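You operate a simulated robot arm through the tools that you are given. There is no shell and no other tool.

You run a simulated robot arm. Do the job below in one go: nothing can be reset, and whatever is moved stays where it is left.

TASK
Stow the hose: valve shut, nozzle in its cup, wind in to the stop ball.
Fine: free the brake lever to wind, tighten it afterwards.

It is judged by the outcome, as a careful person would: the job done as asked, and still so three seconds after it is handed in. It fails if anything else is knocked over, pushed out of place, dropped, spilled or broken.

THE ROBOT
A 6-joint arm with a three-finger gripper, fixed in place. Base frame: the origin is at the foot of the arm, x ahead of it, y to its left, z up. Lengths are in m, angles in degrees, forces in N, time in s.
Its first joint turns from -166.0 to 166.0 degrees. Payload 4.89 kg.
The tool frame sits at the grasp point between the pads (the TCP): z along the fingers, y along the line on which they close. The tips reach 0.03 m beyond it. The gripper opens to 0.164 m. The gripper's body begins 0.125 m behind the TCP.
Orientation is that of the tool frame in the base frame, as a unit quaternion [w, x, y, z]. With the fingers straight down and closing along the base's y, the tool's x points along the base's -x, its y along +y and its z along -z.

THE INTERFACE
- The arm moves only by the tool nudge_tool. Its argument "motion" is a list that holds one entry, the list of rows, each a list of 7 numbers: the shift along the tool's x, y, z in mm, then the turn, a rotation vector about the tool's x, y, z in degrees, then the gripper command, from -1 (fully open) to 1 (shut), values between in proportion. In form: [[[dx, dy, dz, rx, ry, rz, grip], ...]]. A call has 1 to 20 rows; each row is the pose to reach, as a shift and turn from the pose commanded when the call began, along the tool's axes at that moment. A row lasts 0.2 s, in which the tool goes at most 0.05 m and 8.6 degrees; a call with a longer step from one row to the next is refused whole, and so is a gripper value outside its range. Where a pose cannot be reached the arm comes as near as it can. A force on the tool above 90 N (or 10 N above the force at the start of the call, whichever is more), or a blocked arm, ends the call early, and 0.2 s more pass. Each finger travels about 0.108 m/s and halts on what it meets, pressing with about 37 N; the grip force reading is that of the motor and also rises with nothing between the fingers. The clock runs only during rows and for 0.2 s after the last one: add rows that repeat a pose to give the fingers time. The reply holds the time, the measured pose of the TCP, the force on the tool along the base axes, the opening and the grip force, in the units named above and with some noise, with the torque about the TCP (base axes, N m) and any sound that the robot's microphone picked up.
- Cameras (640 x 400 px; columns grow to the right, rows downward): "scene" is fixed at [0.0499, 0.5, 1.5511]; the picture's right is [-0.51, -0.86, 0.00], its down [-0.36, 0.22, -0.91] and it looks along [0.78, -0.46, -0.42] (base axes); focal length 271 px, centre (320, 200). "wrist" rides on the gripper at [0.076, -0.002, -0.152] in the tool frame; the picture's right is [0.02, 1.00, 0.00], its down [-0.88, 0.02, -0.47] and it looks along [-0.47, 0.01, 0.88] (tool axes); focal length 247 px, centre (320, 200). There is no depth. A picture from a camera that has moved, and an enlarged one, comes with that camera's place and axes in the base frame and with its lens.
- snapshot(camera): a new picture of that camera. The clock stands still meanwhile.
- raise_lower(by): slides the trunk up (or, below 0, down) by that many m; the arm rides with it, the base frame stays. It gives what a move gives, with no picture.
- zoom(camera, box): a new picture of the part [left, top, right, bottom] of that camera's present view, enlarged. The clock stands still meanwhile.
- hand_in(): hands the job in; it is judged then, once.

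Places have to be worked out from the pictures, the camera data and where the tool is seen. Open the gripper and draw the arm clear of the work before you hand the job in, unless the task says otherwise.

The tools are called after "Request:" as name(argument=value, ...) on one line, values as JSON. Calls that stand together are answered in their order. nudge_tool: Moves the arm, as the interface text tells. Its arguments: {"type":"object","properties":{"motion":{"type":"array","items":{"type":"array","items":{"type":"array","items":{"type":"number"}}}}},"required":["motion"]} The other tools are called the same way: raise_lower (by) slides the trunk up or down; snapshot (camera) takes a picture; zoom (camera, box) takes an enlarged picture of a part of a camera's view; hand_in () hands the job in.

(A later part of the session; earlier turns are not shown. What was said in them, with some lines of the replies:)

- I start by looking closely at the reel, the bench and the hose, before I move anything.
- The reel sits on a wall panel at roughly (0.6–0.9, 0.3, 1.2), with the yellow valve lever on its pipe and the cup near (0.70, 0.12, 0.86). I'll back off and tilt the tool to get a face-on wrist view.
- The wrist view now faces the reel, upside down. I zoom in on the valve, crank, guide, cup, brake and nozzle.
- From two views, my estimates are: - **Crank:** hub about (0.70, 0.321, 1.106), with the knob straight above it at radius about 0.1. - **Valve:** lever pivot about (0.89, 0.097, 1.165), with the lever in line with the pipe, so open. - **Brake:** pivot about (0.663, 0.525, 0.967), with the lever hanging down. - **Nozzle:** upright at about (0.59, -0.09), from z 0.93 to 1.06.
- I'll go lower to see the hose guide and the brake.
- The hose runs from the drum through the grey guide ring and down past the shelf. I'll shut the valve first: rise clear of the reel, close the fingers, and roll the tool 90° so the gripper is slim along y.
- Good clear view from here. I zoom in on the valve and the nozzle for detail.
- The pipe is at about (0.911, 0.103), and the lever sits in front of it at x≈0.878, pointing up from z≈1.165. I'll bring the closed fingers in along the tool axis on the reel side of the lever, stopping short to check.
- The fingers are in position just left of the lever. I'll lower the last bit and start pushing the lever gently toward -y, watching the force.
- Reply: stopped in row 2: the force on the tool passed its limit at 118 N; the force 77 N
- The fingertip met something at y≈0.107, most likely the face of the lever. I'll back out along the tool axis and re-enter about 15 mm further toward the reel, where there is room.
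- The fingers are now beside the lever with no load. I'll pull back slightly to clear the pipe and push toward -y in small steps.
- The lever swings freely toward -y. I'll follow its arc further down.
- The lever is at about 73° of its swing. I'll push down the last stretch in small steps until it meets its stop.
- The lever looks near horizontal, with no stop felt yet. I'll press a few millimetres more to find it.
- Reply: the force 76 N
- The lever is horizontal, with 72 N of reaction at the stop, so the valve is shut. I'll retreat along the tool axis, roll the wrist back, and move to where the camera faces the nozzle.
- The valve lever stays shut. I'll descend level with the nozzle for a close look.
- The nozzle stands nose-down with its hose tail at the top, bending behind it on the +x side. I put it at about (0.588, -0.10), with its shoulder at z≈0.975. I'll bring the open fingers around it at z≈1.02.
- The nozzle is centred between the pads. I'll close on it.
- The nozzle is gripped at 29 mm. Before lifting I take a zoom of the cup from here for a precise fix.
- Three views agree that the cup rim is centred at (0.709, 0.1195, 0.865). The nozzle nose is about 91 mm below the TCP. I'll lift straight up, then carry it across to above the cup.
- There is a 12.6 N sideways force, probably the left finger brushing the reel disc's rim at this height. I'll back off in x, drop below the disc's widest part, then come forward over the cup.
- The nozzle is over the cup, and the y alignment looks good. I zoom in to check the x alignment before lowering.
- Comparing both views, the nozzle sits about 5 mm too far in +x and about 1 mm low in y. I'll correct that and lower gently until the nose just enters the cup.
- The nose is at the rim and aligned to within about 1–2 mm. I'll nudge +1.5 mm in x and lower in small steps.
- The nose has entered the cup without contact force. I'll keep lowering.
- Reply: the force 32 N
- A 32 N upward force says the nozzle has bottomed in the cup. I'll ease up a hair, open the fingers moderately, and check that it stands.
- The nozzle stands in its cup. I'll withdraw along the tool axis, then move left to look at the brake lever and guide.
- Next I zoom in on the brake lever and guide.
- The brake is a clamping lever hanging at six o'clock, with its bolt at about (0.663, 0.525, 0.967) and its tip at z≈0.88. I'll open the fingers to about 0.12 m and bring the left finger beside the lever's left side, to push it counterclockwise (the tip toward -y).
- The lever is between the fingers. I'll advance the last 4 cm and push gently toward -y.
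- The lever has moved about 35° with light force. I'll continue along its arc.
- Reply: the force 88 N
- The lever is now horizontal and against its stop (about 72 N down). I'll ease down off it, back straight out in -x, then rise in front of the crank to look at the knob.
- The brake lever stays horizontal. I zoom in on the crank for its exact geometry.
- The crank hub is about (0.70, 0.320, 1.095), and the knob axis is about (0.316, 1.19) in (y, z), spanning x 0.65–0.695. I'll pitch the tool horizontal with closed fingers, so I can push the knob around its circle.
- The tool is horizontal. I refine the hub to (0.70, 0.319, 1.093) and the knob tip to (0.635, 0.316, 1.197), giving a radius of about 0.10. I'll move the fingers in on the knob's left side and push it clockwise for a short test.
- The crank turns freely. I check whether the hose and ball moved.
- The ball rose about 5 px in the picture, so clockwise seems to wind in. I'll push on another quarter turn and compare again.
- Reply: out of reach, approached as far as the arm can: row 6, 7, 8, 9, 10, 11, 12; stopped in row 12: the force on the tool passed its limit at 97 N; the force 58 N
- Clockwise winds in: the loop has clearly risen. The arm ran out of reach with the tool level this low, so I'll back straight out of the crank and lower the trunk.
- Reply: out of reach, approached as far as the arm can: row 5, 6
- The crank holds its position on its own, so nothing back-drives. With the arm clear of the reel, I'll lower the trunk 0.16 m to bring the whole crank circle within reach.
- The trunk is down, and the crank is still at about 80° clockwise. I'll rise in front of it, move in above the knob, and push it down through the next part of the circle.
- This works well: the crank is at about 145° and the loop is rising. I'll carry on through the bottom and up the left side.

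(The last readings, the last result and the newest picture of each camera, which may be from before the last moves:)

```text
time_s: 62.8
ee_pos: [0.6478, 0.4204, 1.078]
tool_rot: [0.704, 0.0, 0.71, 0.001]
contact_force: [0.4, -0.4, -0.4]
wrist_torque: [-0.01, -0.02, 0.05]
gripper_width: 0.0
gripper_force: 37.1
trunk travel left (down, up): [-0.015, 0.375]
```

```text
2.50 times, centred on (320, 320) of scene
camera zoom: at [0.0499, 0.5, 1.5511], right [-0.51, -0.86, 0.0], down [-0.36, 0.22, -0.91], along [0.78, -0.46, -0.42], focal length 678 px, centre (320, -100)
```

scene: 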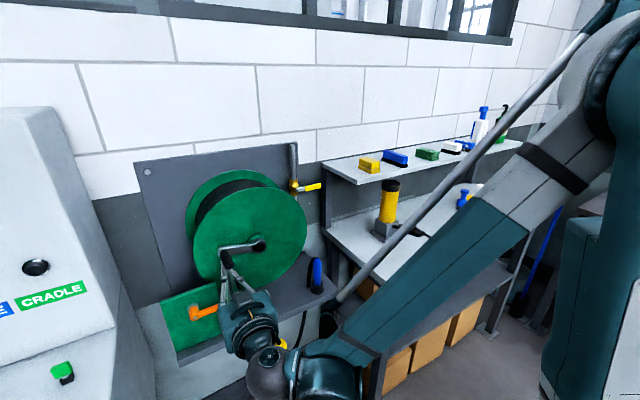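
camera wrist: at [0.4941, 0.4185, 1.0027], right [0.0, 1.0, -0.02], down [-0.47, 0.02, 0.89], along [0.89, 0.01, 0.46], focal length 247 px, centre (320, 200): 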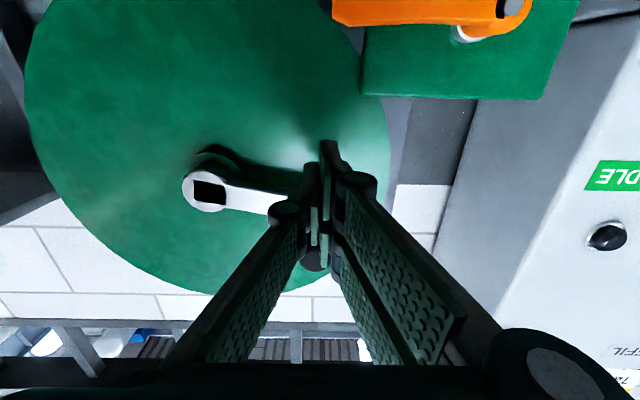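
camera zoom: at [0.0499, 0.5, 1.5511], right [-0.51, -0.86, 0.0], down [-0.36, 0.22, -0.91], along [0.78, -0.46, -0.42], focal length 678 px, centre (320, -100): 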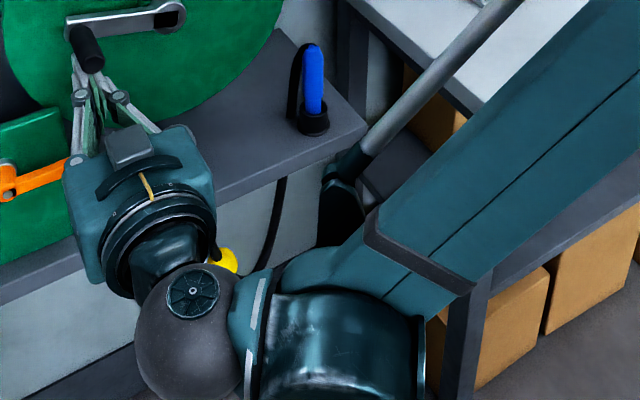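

The ball is now near (0.72, 0.27, 0.63), roughly 0.2 m below the guide. I'll continue up and over to the top of the circle, then check again.

Request:
nudge_tool(motion=[[[-12, 1, 0, 0, 0, 0, 1], [-25, 1, 0, 0, 0, 0, 1], [-38, -1, 0, 0, 0, 0, 1], [-50, -5, 0, 0, 0, 0, 1], [-63, -10, 0, 0, 0, 0, 1], [-75, -18, 0, 0, 0, 0, 1], [-86, -27, 0, 0, 0, 0, 1], [-95, -38, 0, 0, 0, 0, 1], [-103, -50, 0, 0, 0, 0, 1], [-109, -64, 0, 0, 0, 0, 1], [-114, -78, 0, 0, 0, 0, 1], [-114, -78, 0, 0, 0, 0, 1]]])

Request:
snapshot(camera="wrist")

Request:
snapshot(camera="scene")

Request:
zoom(camera="scene", box=[200, 240, 360, 400])

```text
time_s: 65.4
ee_pos: [0.6459, 0.3498, 1.1897]
tool_rot: [0.704, -0.003, 0.711, 0.002]
contact_force: [-18.1, 65.0, -38.2]
wrist_torque: [0.47, -0.78, -1.53]
gripper_width: 0.0001
gripper_force: 36.3
trunk travel left (down, up): [-0.015, 0.375]
```

```text
taken
camera wrist: at [0.4931, 0.3461, 1.1153], right [-0.01, 1.0, -0.02], down [-0.46, 0.02, 0.89], along [0.89, 0.02, 0.46], focal length 247 px, centre (320, 200)
```

wrist: 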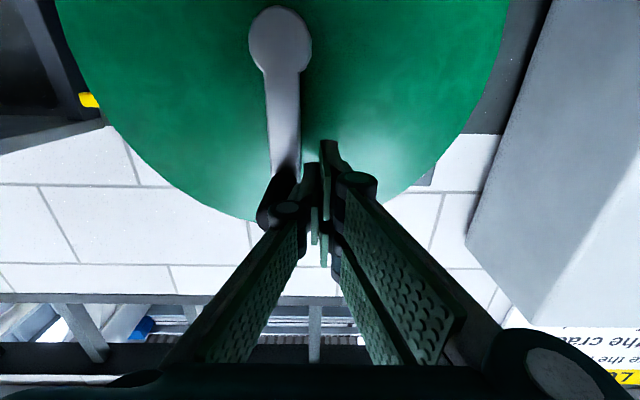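

```text
taken
```

scene: 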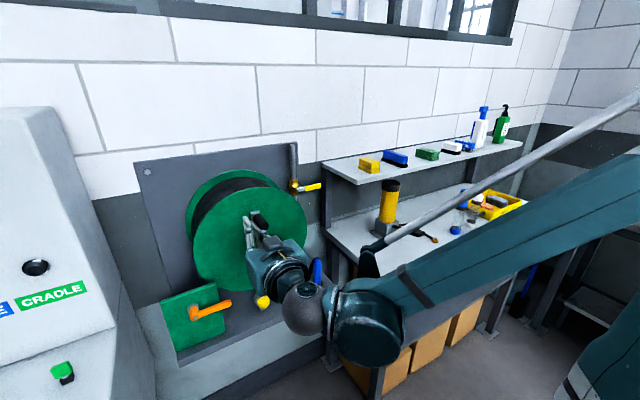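

```text
2.50 times, centred on (280, 320) of scene
camera zoom: at [0.0499, 0.5, 1.5511], right [-0.51, -0.86, 0.0], down [-0.36, 0.22, -0.91], along [0.78, -0.46, -0.42], focal length 678 px, centre (420, -100)
```

zoom: 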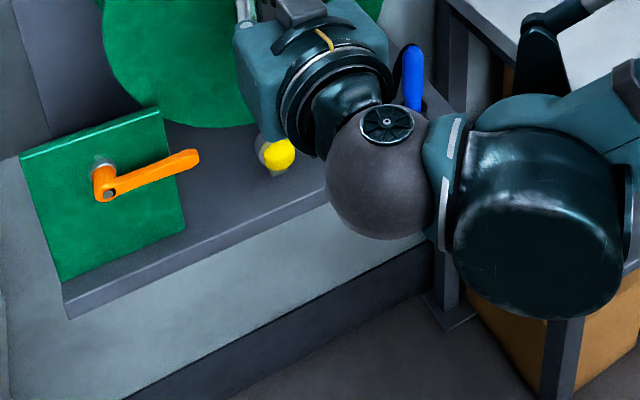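

A yellow ball shows right at the guide ring, and the crank resists with about 65 N, so it is wound to the stop. I'll ease off, back out, and inspect the ball and nozzle before going to the brake.

Request:
nudge_tool(motion=[[[-110, -70, 0, 0, 0, 0, 1], [-105, -55, 0, 0, 0, 0, 1]]])

```text
refused: row 1 steps farther than a row can; nothing moved
```

Those shifts were relative to the wrong start, and the call was refused. I'll redo them from the present pose.

Request:
nudge_tool(motion=[[[0, 6, 0, 0, 0, 0, 1], [0, 14, 0, 0, 0, 0, 1], [0, 22, 0, 0, 0, 0, 1], [0, 24, -30, 0, 0, 0, 1], [0, 24, -65, 0, 0, 0, 1], [0, 24, -85, 0, 0, 0, 1], [0, 24, -85, 0, 0, 0, 1]]])

Request:
snapshot(camera="wrist")

Request:
zoom(camera="scene", box=[200, 200, 360, 360])

```text
time_s: 67.0
ee_pos: [0.5617, 0.3647, 1.1923]
tool_rot: [0.704, 0.0, 0.71, 0.0]
contact_force: [0.8, 1.0, -0.4]
wrist_torque: [0.03, 0.0, 0.0]
gripper_width: 0.0002
gripper_force: 37.1
trunk travel left (down, up): [-0.015, 0.375]
```

```text
taken
camera wrist: at [0.4088, 0.3634, 1.1165], right [0.0, 1.0, -0.02], down [-0.46, 0.02, 0.89], along [0.89, 0.01, 0.46], focal length 247 px, centre (320, 200)
```

wrist: 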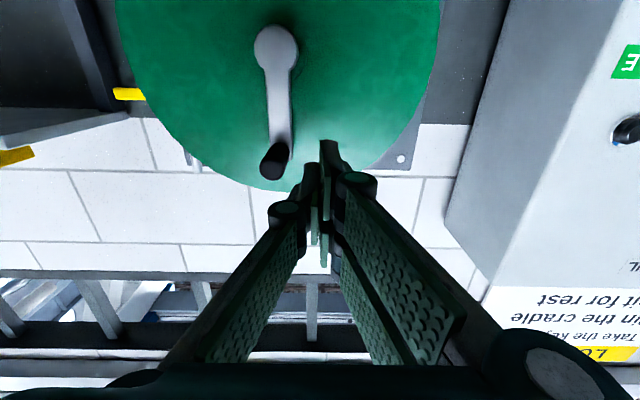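

```text
2.50 times, centred on (280, 280) of scene
camera zoom: at [0.0499, 0.5, 1.5511], right [-0.51, -0.86, 0.0], down [-0.36, 0.22, -0.91], along [0.78, -0.46, -0.42], focal length 678 px, centre (420, 0)
```

zoom: 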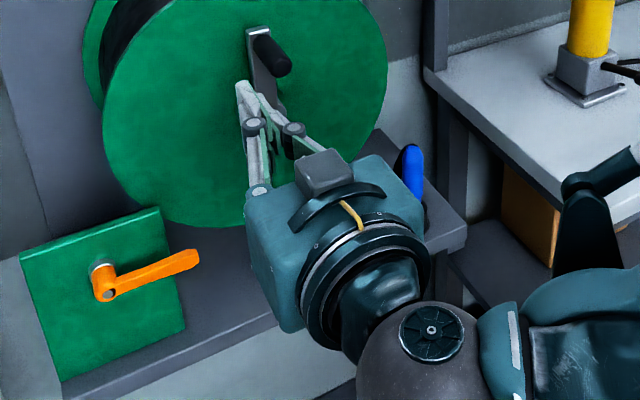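

The crank holds at the top. I'll tilt the tool back down for a clear camera view of the guide and ball.

Request:
nudge_tool(motion=[[[5, -10, -10, 0, 7.7, 0, 1], [10, -20, -20, 0, 15.4, 0, 1], [15, -30, -30, 0, 23.1, 0, 1], [20, -40, -40, 0, 30.8, 0, 1], [25, -50, -50, 0, 38.5, 0, 1], [30, -60, -60, 0, 46, 0, 1], [30, -60, -60, 0, 46, 0, 1]]])

Request:
snapshot(camera="wrist")

Request:
zoom(camera="wrist", box=[200, 0, 480, 160])

Request:
snapshot(camera="scene")

```text
time_s: 68.6
ee_pos: [0.503, 0.304, 1.1626]
tool_rot: [0.37, 0.001, 0.929, 0.0]
contact_force: [-0.2, 0.2, -0.1]
wrist_torque: [-0.02, -0.03, -0.02]
gripper_width: 0.0
gripper_force: 37.4
trunk travel left (down, up): [-0.015, 0.375]
```

```text
taken
camera wrist: at [0.3428, 0.303, 1.2216], right [-0.02, 1.0, -0.01], down [0.32, 0.02, 0.95], along [0.95, 0.01, -0.32], focal length 247 px, centre (320, 200)
```

wrist: 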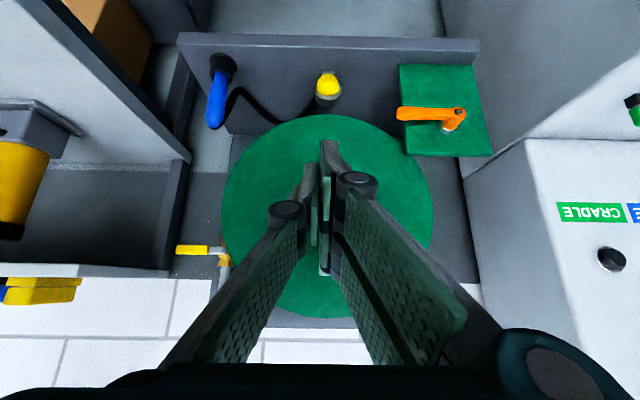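

```text
2.29 times, centred on (340, 80) of wrist
camera zoom: at [0.3428, 0.303, 1.2216], right [-0.02, 1.0, -0.01], down [0.32, 0.02, 0.95], along [0.95, 0.01, -0.32], focal length 564 px, centre (274, 474)
```

zoom: 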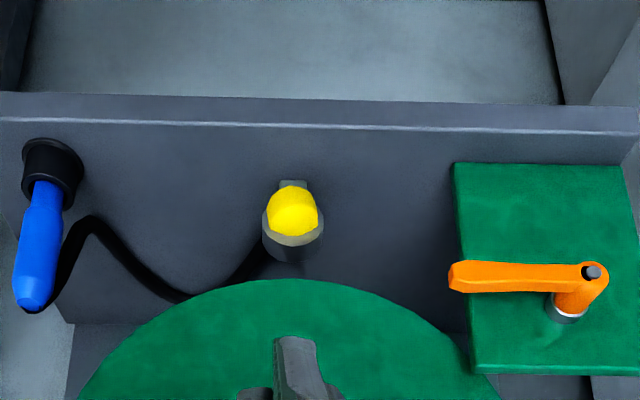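

```text
taken
```

scene: 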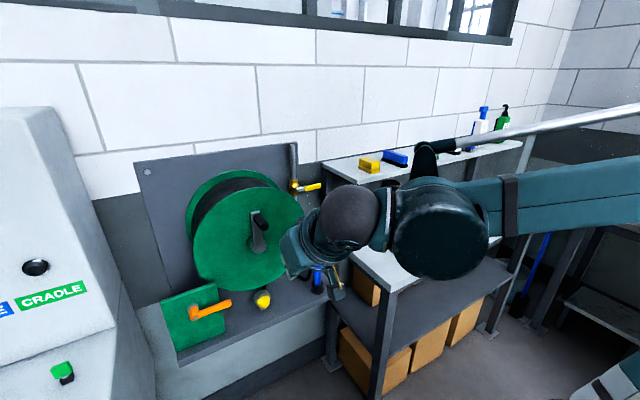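

The stop ball sits in the guide ring, the nozzle is in its cup, and the slack hose lies on the shelf. Now I'll tighten the brake by bringing the closed fingers above the horizontal lever.

Request:
nudge_tool(motion=[[[-4, 32, 22, 0, 0, 0, 1], [-8, 64, 44, 0, 0, 0, 1], [-13, 96, 66, 0, 0, 0, 1], [-17, 128, 88, 0, 0, 0, 1], [-21, 158, 110, 0, 0, 0, 1], [-22, 158, 150, 0, 0, 0, 1], [-23, 158, 190, 0, 0, 0, 1], [-23, 158, 190, 0, 0, 0, 1]]])

Request:
snapshot(camera="wrist")

Request:
zoom(camera="scene", box=[140, 240, 300, 360])

```text
time_s: 70.4
ee_pos: [0.6512, 0.4637, 1.0403]
tool_rot: [0.37, 0.0, 0.929, 0.001]
contact_force: [0.0, 0.4, 0.7]
wrist_torque: [0.0, 0.01, 0.03]
gripper_width: 0.0001
gripper_force: 37.2
trunk travel left (down, up): [-0.015, 0.375]
```

```text
taken
camera wrist: at [0.4907, 0.4612, 1.0982], right [-0.02, 1.0, -0.01], down [0.31, 0.02, 0.95], along [0.95, 0.01, -0.31], focal length 247 px, centre (320, 200)
```

wrist: 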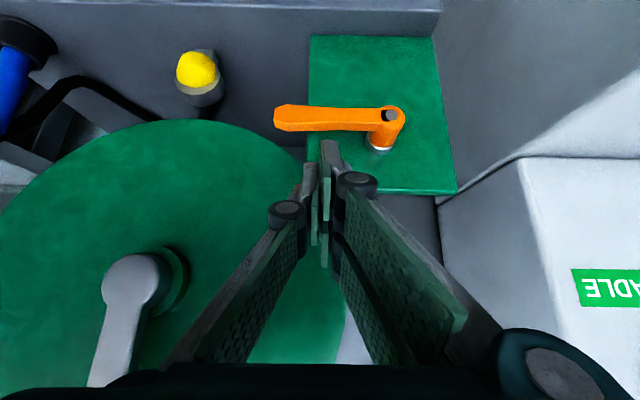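

```text
3.33 times, centred on (220, 300) of scene
camera zoom: at [0.0499, 0.5, 1.5511], right [-0.51, -0.86, 0.0], down [-0.36, 0.22, -0.91], along [0.78, -0.46, -0.42], focal length 904 px, centre (653, -133)
```

zoom: 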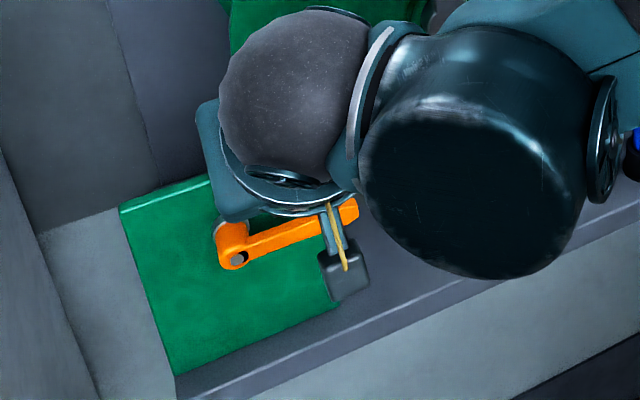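

The fingers are just above the lever. I'll press it down along its arc toward the tightened (hanging) position.

Request:
nudge_tool(motion=[[[10, -1, 11, 0, 0, 0, 1], [21, -2, 22, 0, 0, 0, 1], [25, -5, 26, 0, 0, 0, 1], [30, -8, 31, 0, 0, 0, 1], [36, -9, 37, 0, 0, 0, 1], [41, -10, 44, 0, 0, 0, 1], [47, -9, 50, 0, 0, 0, 1], [54, -7, 57, 0, 0, 0, 1], [60, -3, 63, 0, 0, 0, 1], [65, 2, 69, 0, 0, 0, 1], [65, 2, 69, 0, 0, 0, 1]]])

Request:
snapshot(camera="wrist")

```text
time_s: 72.8
ee_pos: [0.6486, 0.4675, 0.946]
tool_rot: [0.371, 0.001, 0.929, 0.0]
contact_force: [-0.6, -1.2, 0.1]
wrist_torque: [-0.07, 0.01, 0.0]
gripper_width: 0.0
gripper_force: 37.0
trunk travel left (down, up): [-0.015, 0.375]
```

```text
taken
camera wrist: at [0.4889, 0.4657, 1.0048], right [-0.01, 1.0, -0.01], down [0.31, 0.02, 0.95], along [0.95, 0.01, -0.31], focal length 247 px, centre (320, 200)
```

wrist: 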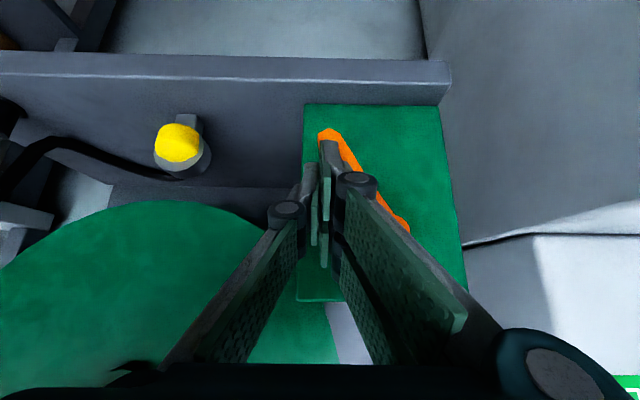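

The lever is at about 35° from vertical. I'll continue pushing toward +y to bring it fully down.

Request:
nudge_tool(motion=[[[5, 7, 5, 0, 0, 0, 1], [10, 13, 10, 0, 0, 0, 1], [14, 22, 14, 0, 0, 0, 1], [16, 31, 17, 0, 0, 0, 1], [16, 36, 17, 0, 0, 0, 1], [16, 36, 17, 0, 0, 0, 1]]])

Request:
snapshot(camera="wrist")

```text
time_s: 74.0
ee_pos: [0.6498, 0.4917, 0.9231]
tool_rot: [0.371, 0.005, 0.929, -0.005]
contact_force: [-7.6, -37.9, 11.8]
wrist_torque: [0.91, -0.2, -0.13]
gripper_width: 0.0001
gripper_force: 36.9
trunk travel left (down, up): [-0.015, 0.375]
stopped in row 6: the force on the tool passed its limit at 97 N (the readings are from after the stop); the commanded pose is now the measured one
```

```text
taken
camera wrist: at [0.4895, 0.4922, 0.9805], right [0.0, 1.0, -0.02], down [0.31, 0.02, 0.95], along [0.95, 0.0, -0.31], focal length 247 px, centre (320, 200)
```

wrist: 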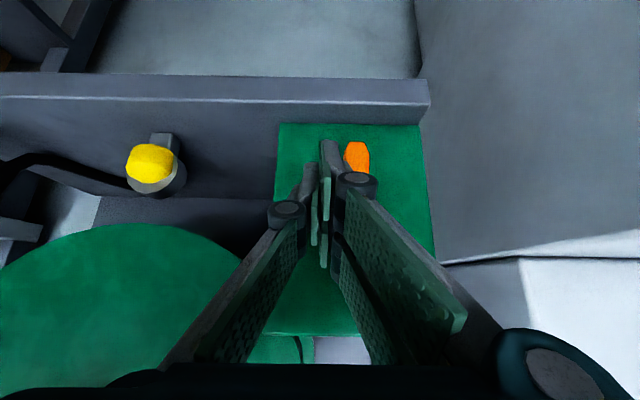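

The lever is down against a firm stop (97 N), so the brake is tight. I'll step off sideways, back away, and inspect everything.

Request:
nudge_tool(motion=[[[0, -8, 0, 0, 0, 0, 1], [0, -16, 0, 0, 0, 0, 1], [0, -20, -30, 0, 0, 0, 1], [0, -40, -65, 0, 0, 0, 1], [0, -65, -100, 0, 0, 0, 1], [0, -95, -135, 0, 0, 0, 1], [0, -125, -165, 0, 0, 0, 1], [0, -150, -195, 0, 0, 0, 1], [-10, -170, -230, 0, 0, 0, 0], [-25, -180, -260, 0, 0, 0, -1], [-25, -180, -260, 0, 0, 0, -1], [-25, -180, -260, 0, 0, 0, -1]]])

Request:
snapshot(camera="wrist")

Request:
zoom(camera="wrist", box=[180, 0, 500, 200])

Request:
snapshot(camera="scene")

```text
time_s: 76.6
ee_pos: [0.4908, 0.3195, 1.1281]
tool_rot: [0.37, 0.003, 0.929, -0.003]
contact_force: [0.1, 0.7, -1.7]
wrist_torque: [-0.03, 0.01, 0.0]
gripper_width: 0.164
gripper_force: 0.1
trunk travel left (down, up): [-0.015, 0.375]
```

```text
taken
camera wrist: at [0.3306, 0.3187, 1.186], right [-0.01, 1.0, -0.02], down [0.31, 0.02, 0.95], along [0.95, 0.0, -0.31], focal length 247 px, centre (320, 200)
```

wrist: 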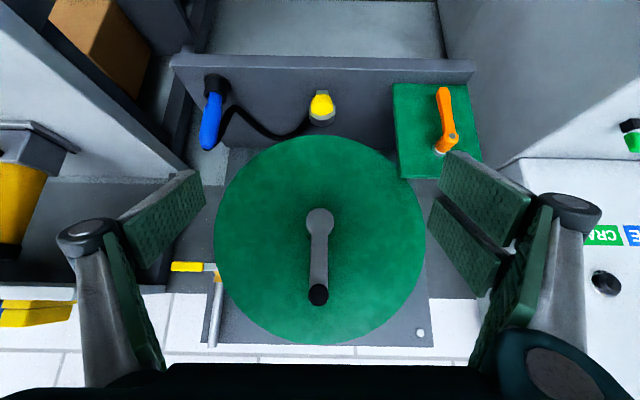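

```text
2.00 times, centred on (340, 100) of wrist
camera zoom: at [0.3306, 0.3187, 1.186], right [-0.01, 1.0, -0.02], down [0.31, 0.02, 0.95], along [0.95, 0.0, -0.31], focal length 494 px, centre (280, 400)
```

zoom: 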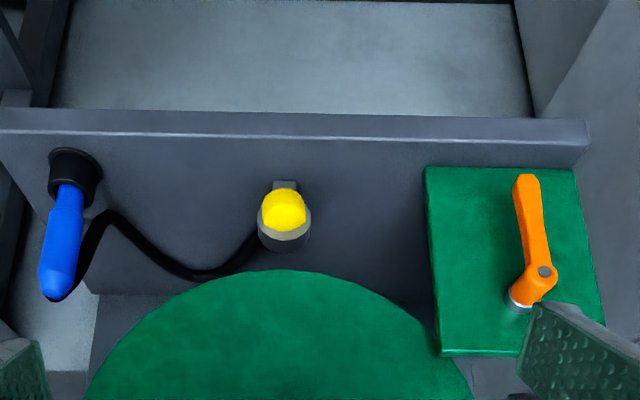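

```text
taken
```

scene: 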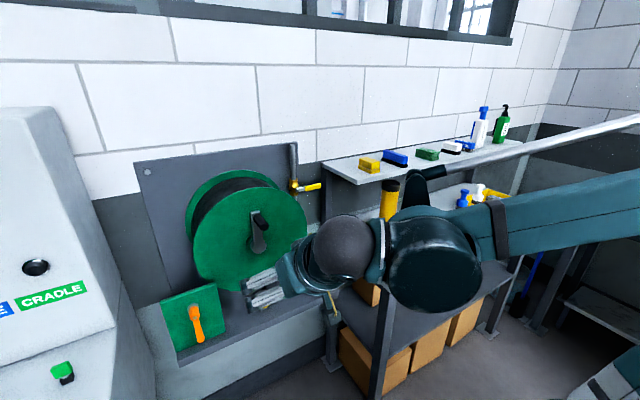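

The brake lever hangs as it did at first, the ball is seated in the guide, and the nozzle is in the cup. I'll draw the arm up and clear, then check the bench and everything else once more.

Request:
nudge_tool(motion=[[[-14, -17, -30, 0, 0, 0, -1], [-28, -34, -60, 0, 0, 0, -1], [-43, -51, -90, 0, 0, 0, -1], [-57, -69, -120, 0, 0, 0, -1], [-71, -86, -150, 0, 0, 0, -1], [-86, -103, -180, 0, 0, 0, -1], [-100, -120, -208, 0, 0, 0, -1], [-100, -120, -208, 0, 0, 0, -1]]])

Request:
raise_lower(by=0.16)

Request:
snapshot(camera="scene")

Request:
snapshot(camera="wrist")

Request:
zoom(camera="scene", box=[150, 130, 350, 350])

Request:
zoom(camera="scene", box=[320, 100, 560, 270])

```text
time_s: 78.4
ee_pos: [0.4179, 0.2005, 1.3469]
tool_rot: [0.37, 0.004, 0.929, -0.005]
contact_force: [0.9, 0.0, -1.3]
wrist_torque: [-0.04, 0.05, -0.05]
gripper_width: 0.1642
gripper_force: 0.0
trunk travel left (down, up): [-0.015, 0.375]
```

```text
time_s: 80.2
ee_pos: [0.4175, 0.1994, 1.5069]
tool_rot: [0.37, 0.002, 0.929, -0.003]
contact_force: [0.0, -0.2, 0.2]
wrist_torque: [-0.04, -0.02, 0.04]
gripper_width: 0.164
gripper_force: 0.1
trunk travel left (down, up): [-0.175, 0.215]
```

```text
taken
```

scene: 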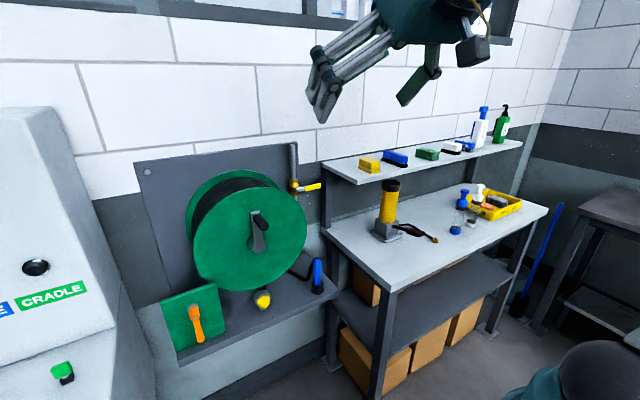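

```text
taken
camera wrist: at [0.257, 0.2, 1.5659], right [-0.01, 1.0, -0.02], down [0.31, 0.02, 0.95], along [0.95, 0.0, -0.31], focal length 247 px, centre (320, 200)
```

wrist: 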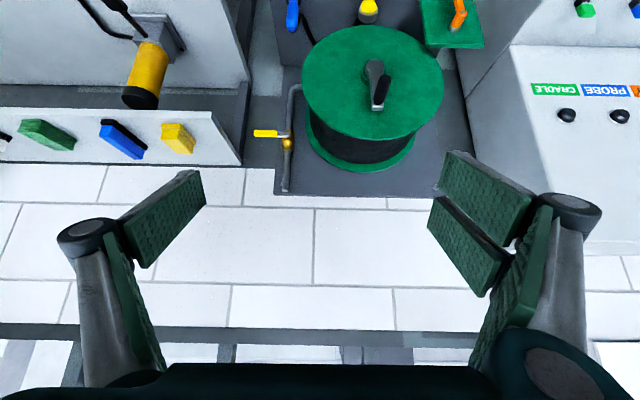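

```text
1.82 times, centred on (250, 240) of scene
camera zoom: at [0.0499, 0.5, 1.5511], right [-0.51, -0.86, 0.0], down [-0.36, 0.22, -0.91], along [0.78, -0.46, -0.42], focal length 493 px, centre (447, 127)
```

zoom: 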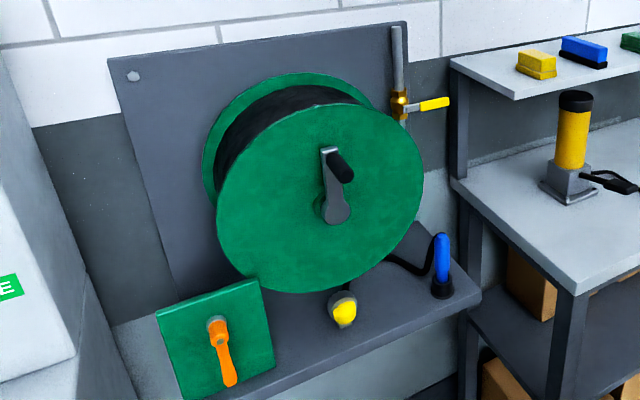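

```text
2.35 times, centred on (440, 185) of scene
camera zoom: at [0.0499, 0.5, 1.5511], right [-0.51, -0.86, 0.0], down [-0.36, 0.22, -0.91], along [0.78, -0.46, -0.42], focal length 638 px, centre (38, 235)
```

zoom: 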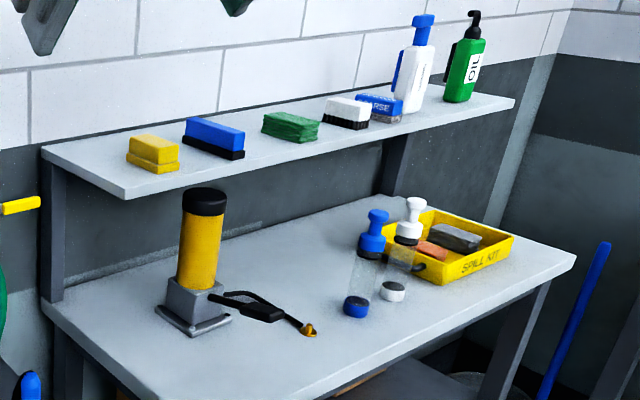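

The pictures show the valve lever shut, the nozzle in its cup, the ball seated against the guide and the brake lever down. The bench and shelf items are where they started, and the gripper is open and clear, so I hand in.

Request:
hand_in()

```text
The job is handed in.
```

The hose is stowed, and I've handed the job in. I don't have the judge's result yet.

- **Valve:** the yellow lever is turned crosswise to the pipe, against its stop.
- **Nozzle:** it stands nose-down in its cup. I set it down until it bottomed before letting go.
- **Hose:** I wound the crank about one full turn clockwise until the stop ball met the guide ring and the crank resisted. The short length between the ball and the nozzle lies slack on the shelf.
- **Brake:** I freed the lever to wind, then pushed it back down against a firm stop, where it was at the start.

I twice touched more than I meant to. A fingertip pressed the valve lever hard enough to trip the force limit on my first approach. Later the gripper seemed to brush the rim of the reel (about 13 N) while carrying the nozzle. The final pictures show no damage and nothing moved on the bench or shelf. The gripper is open and the arm is clear of the work.
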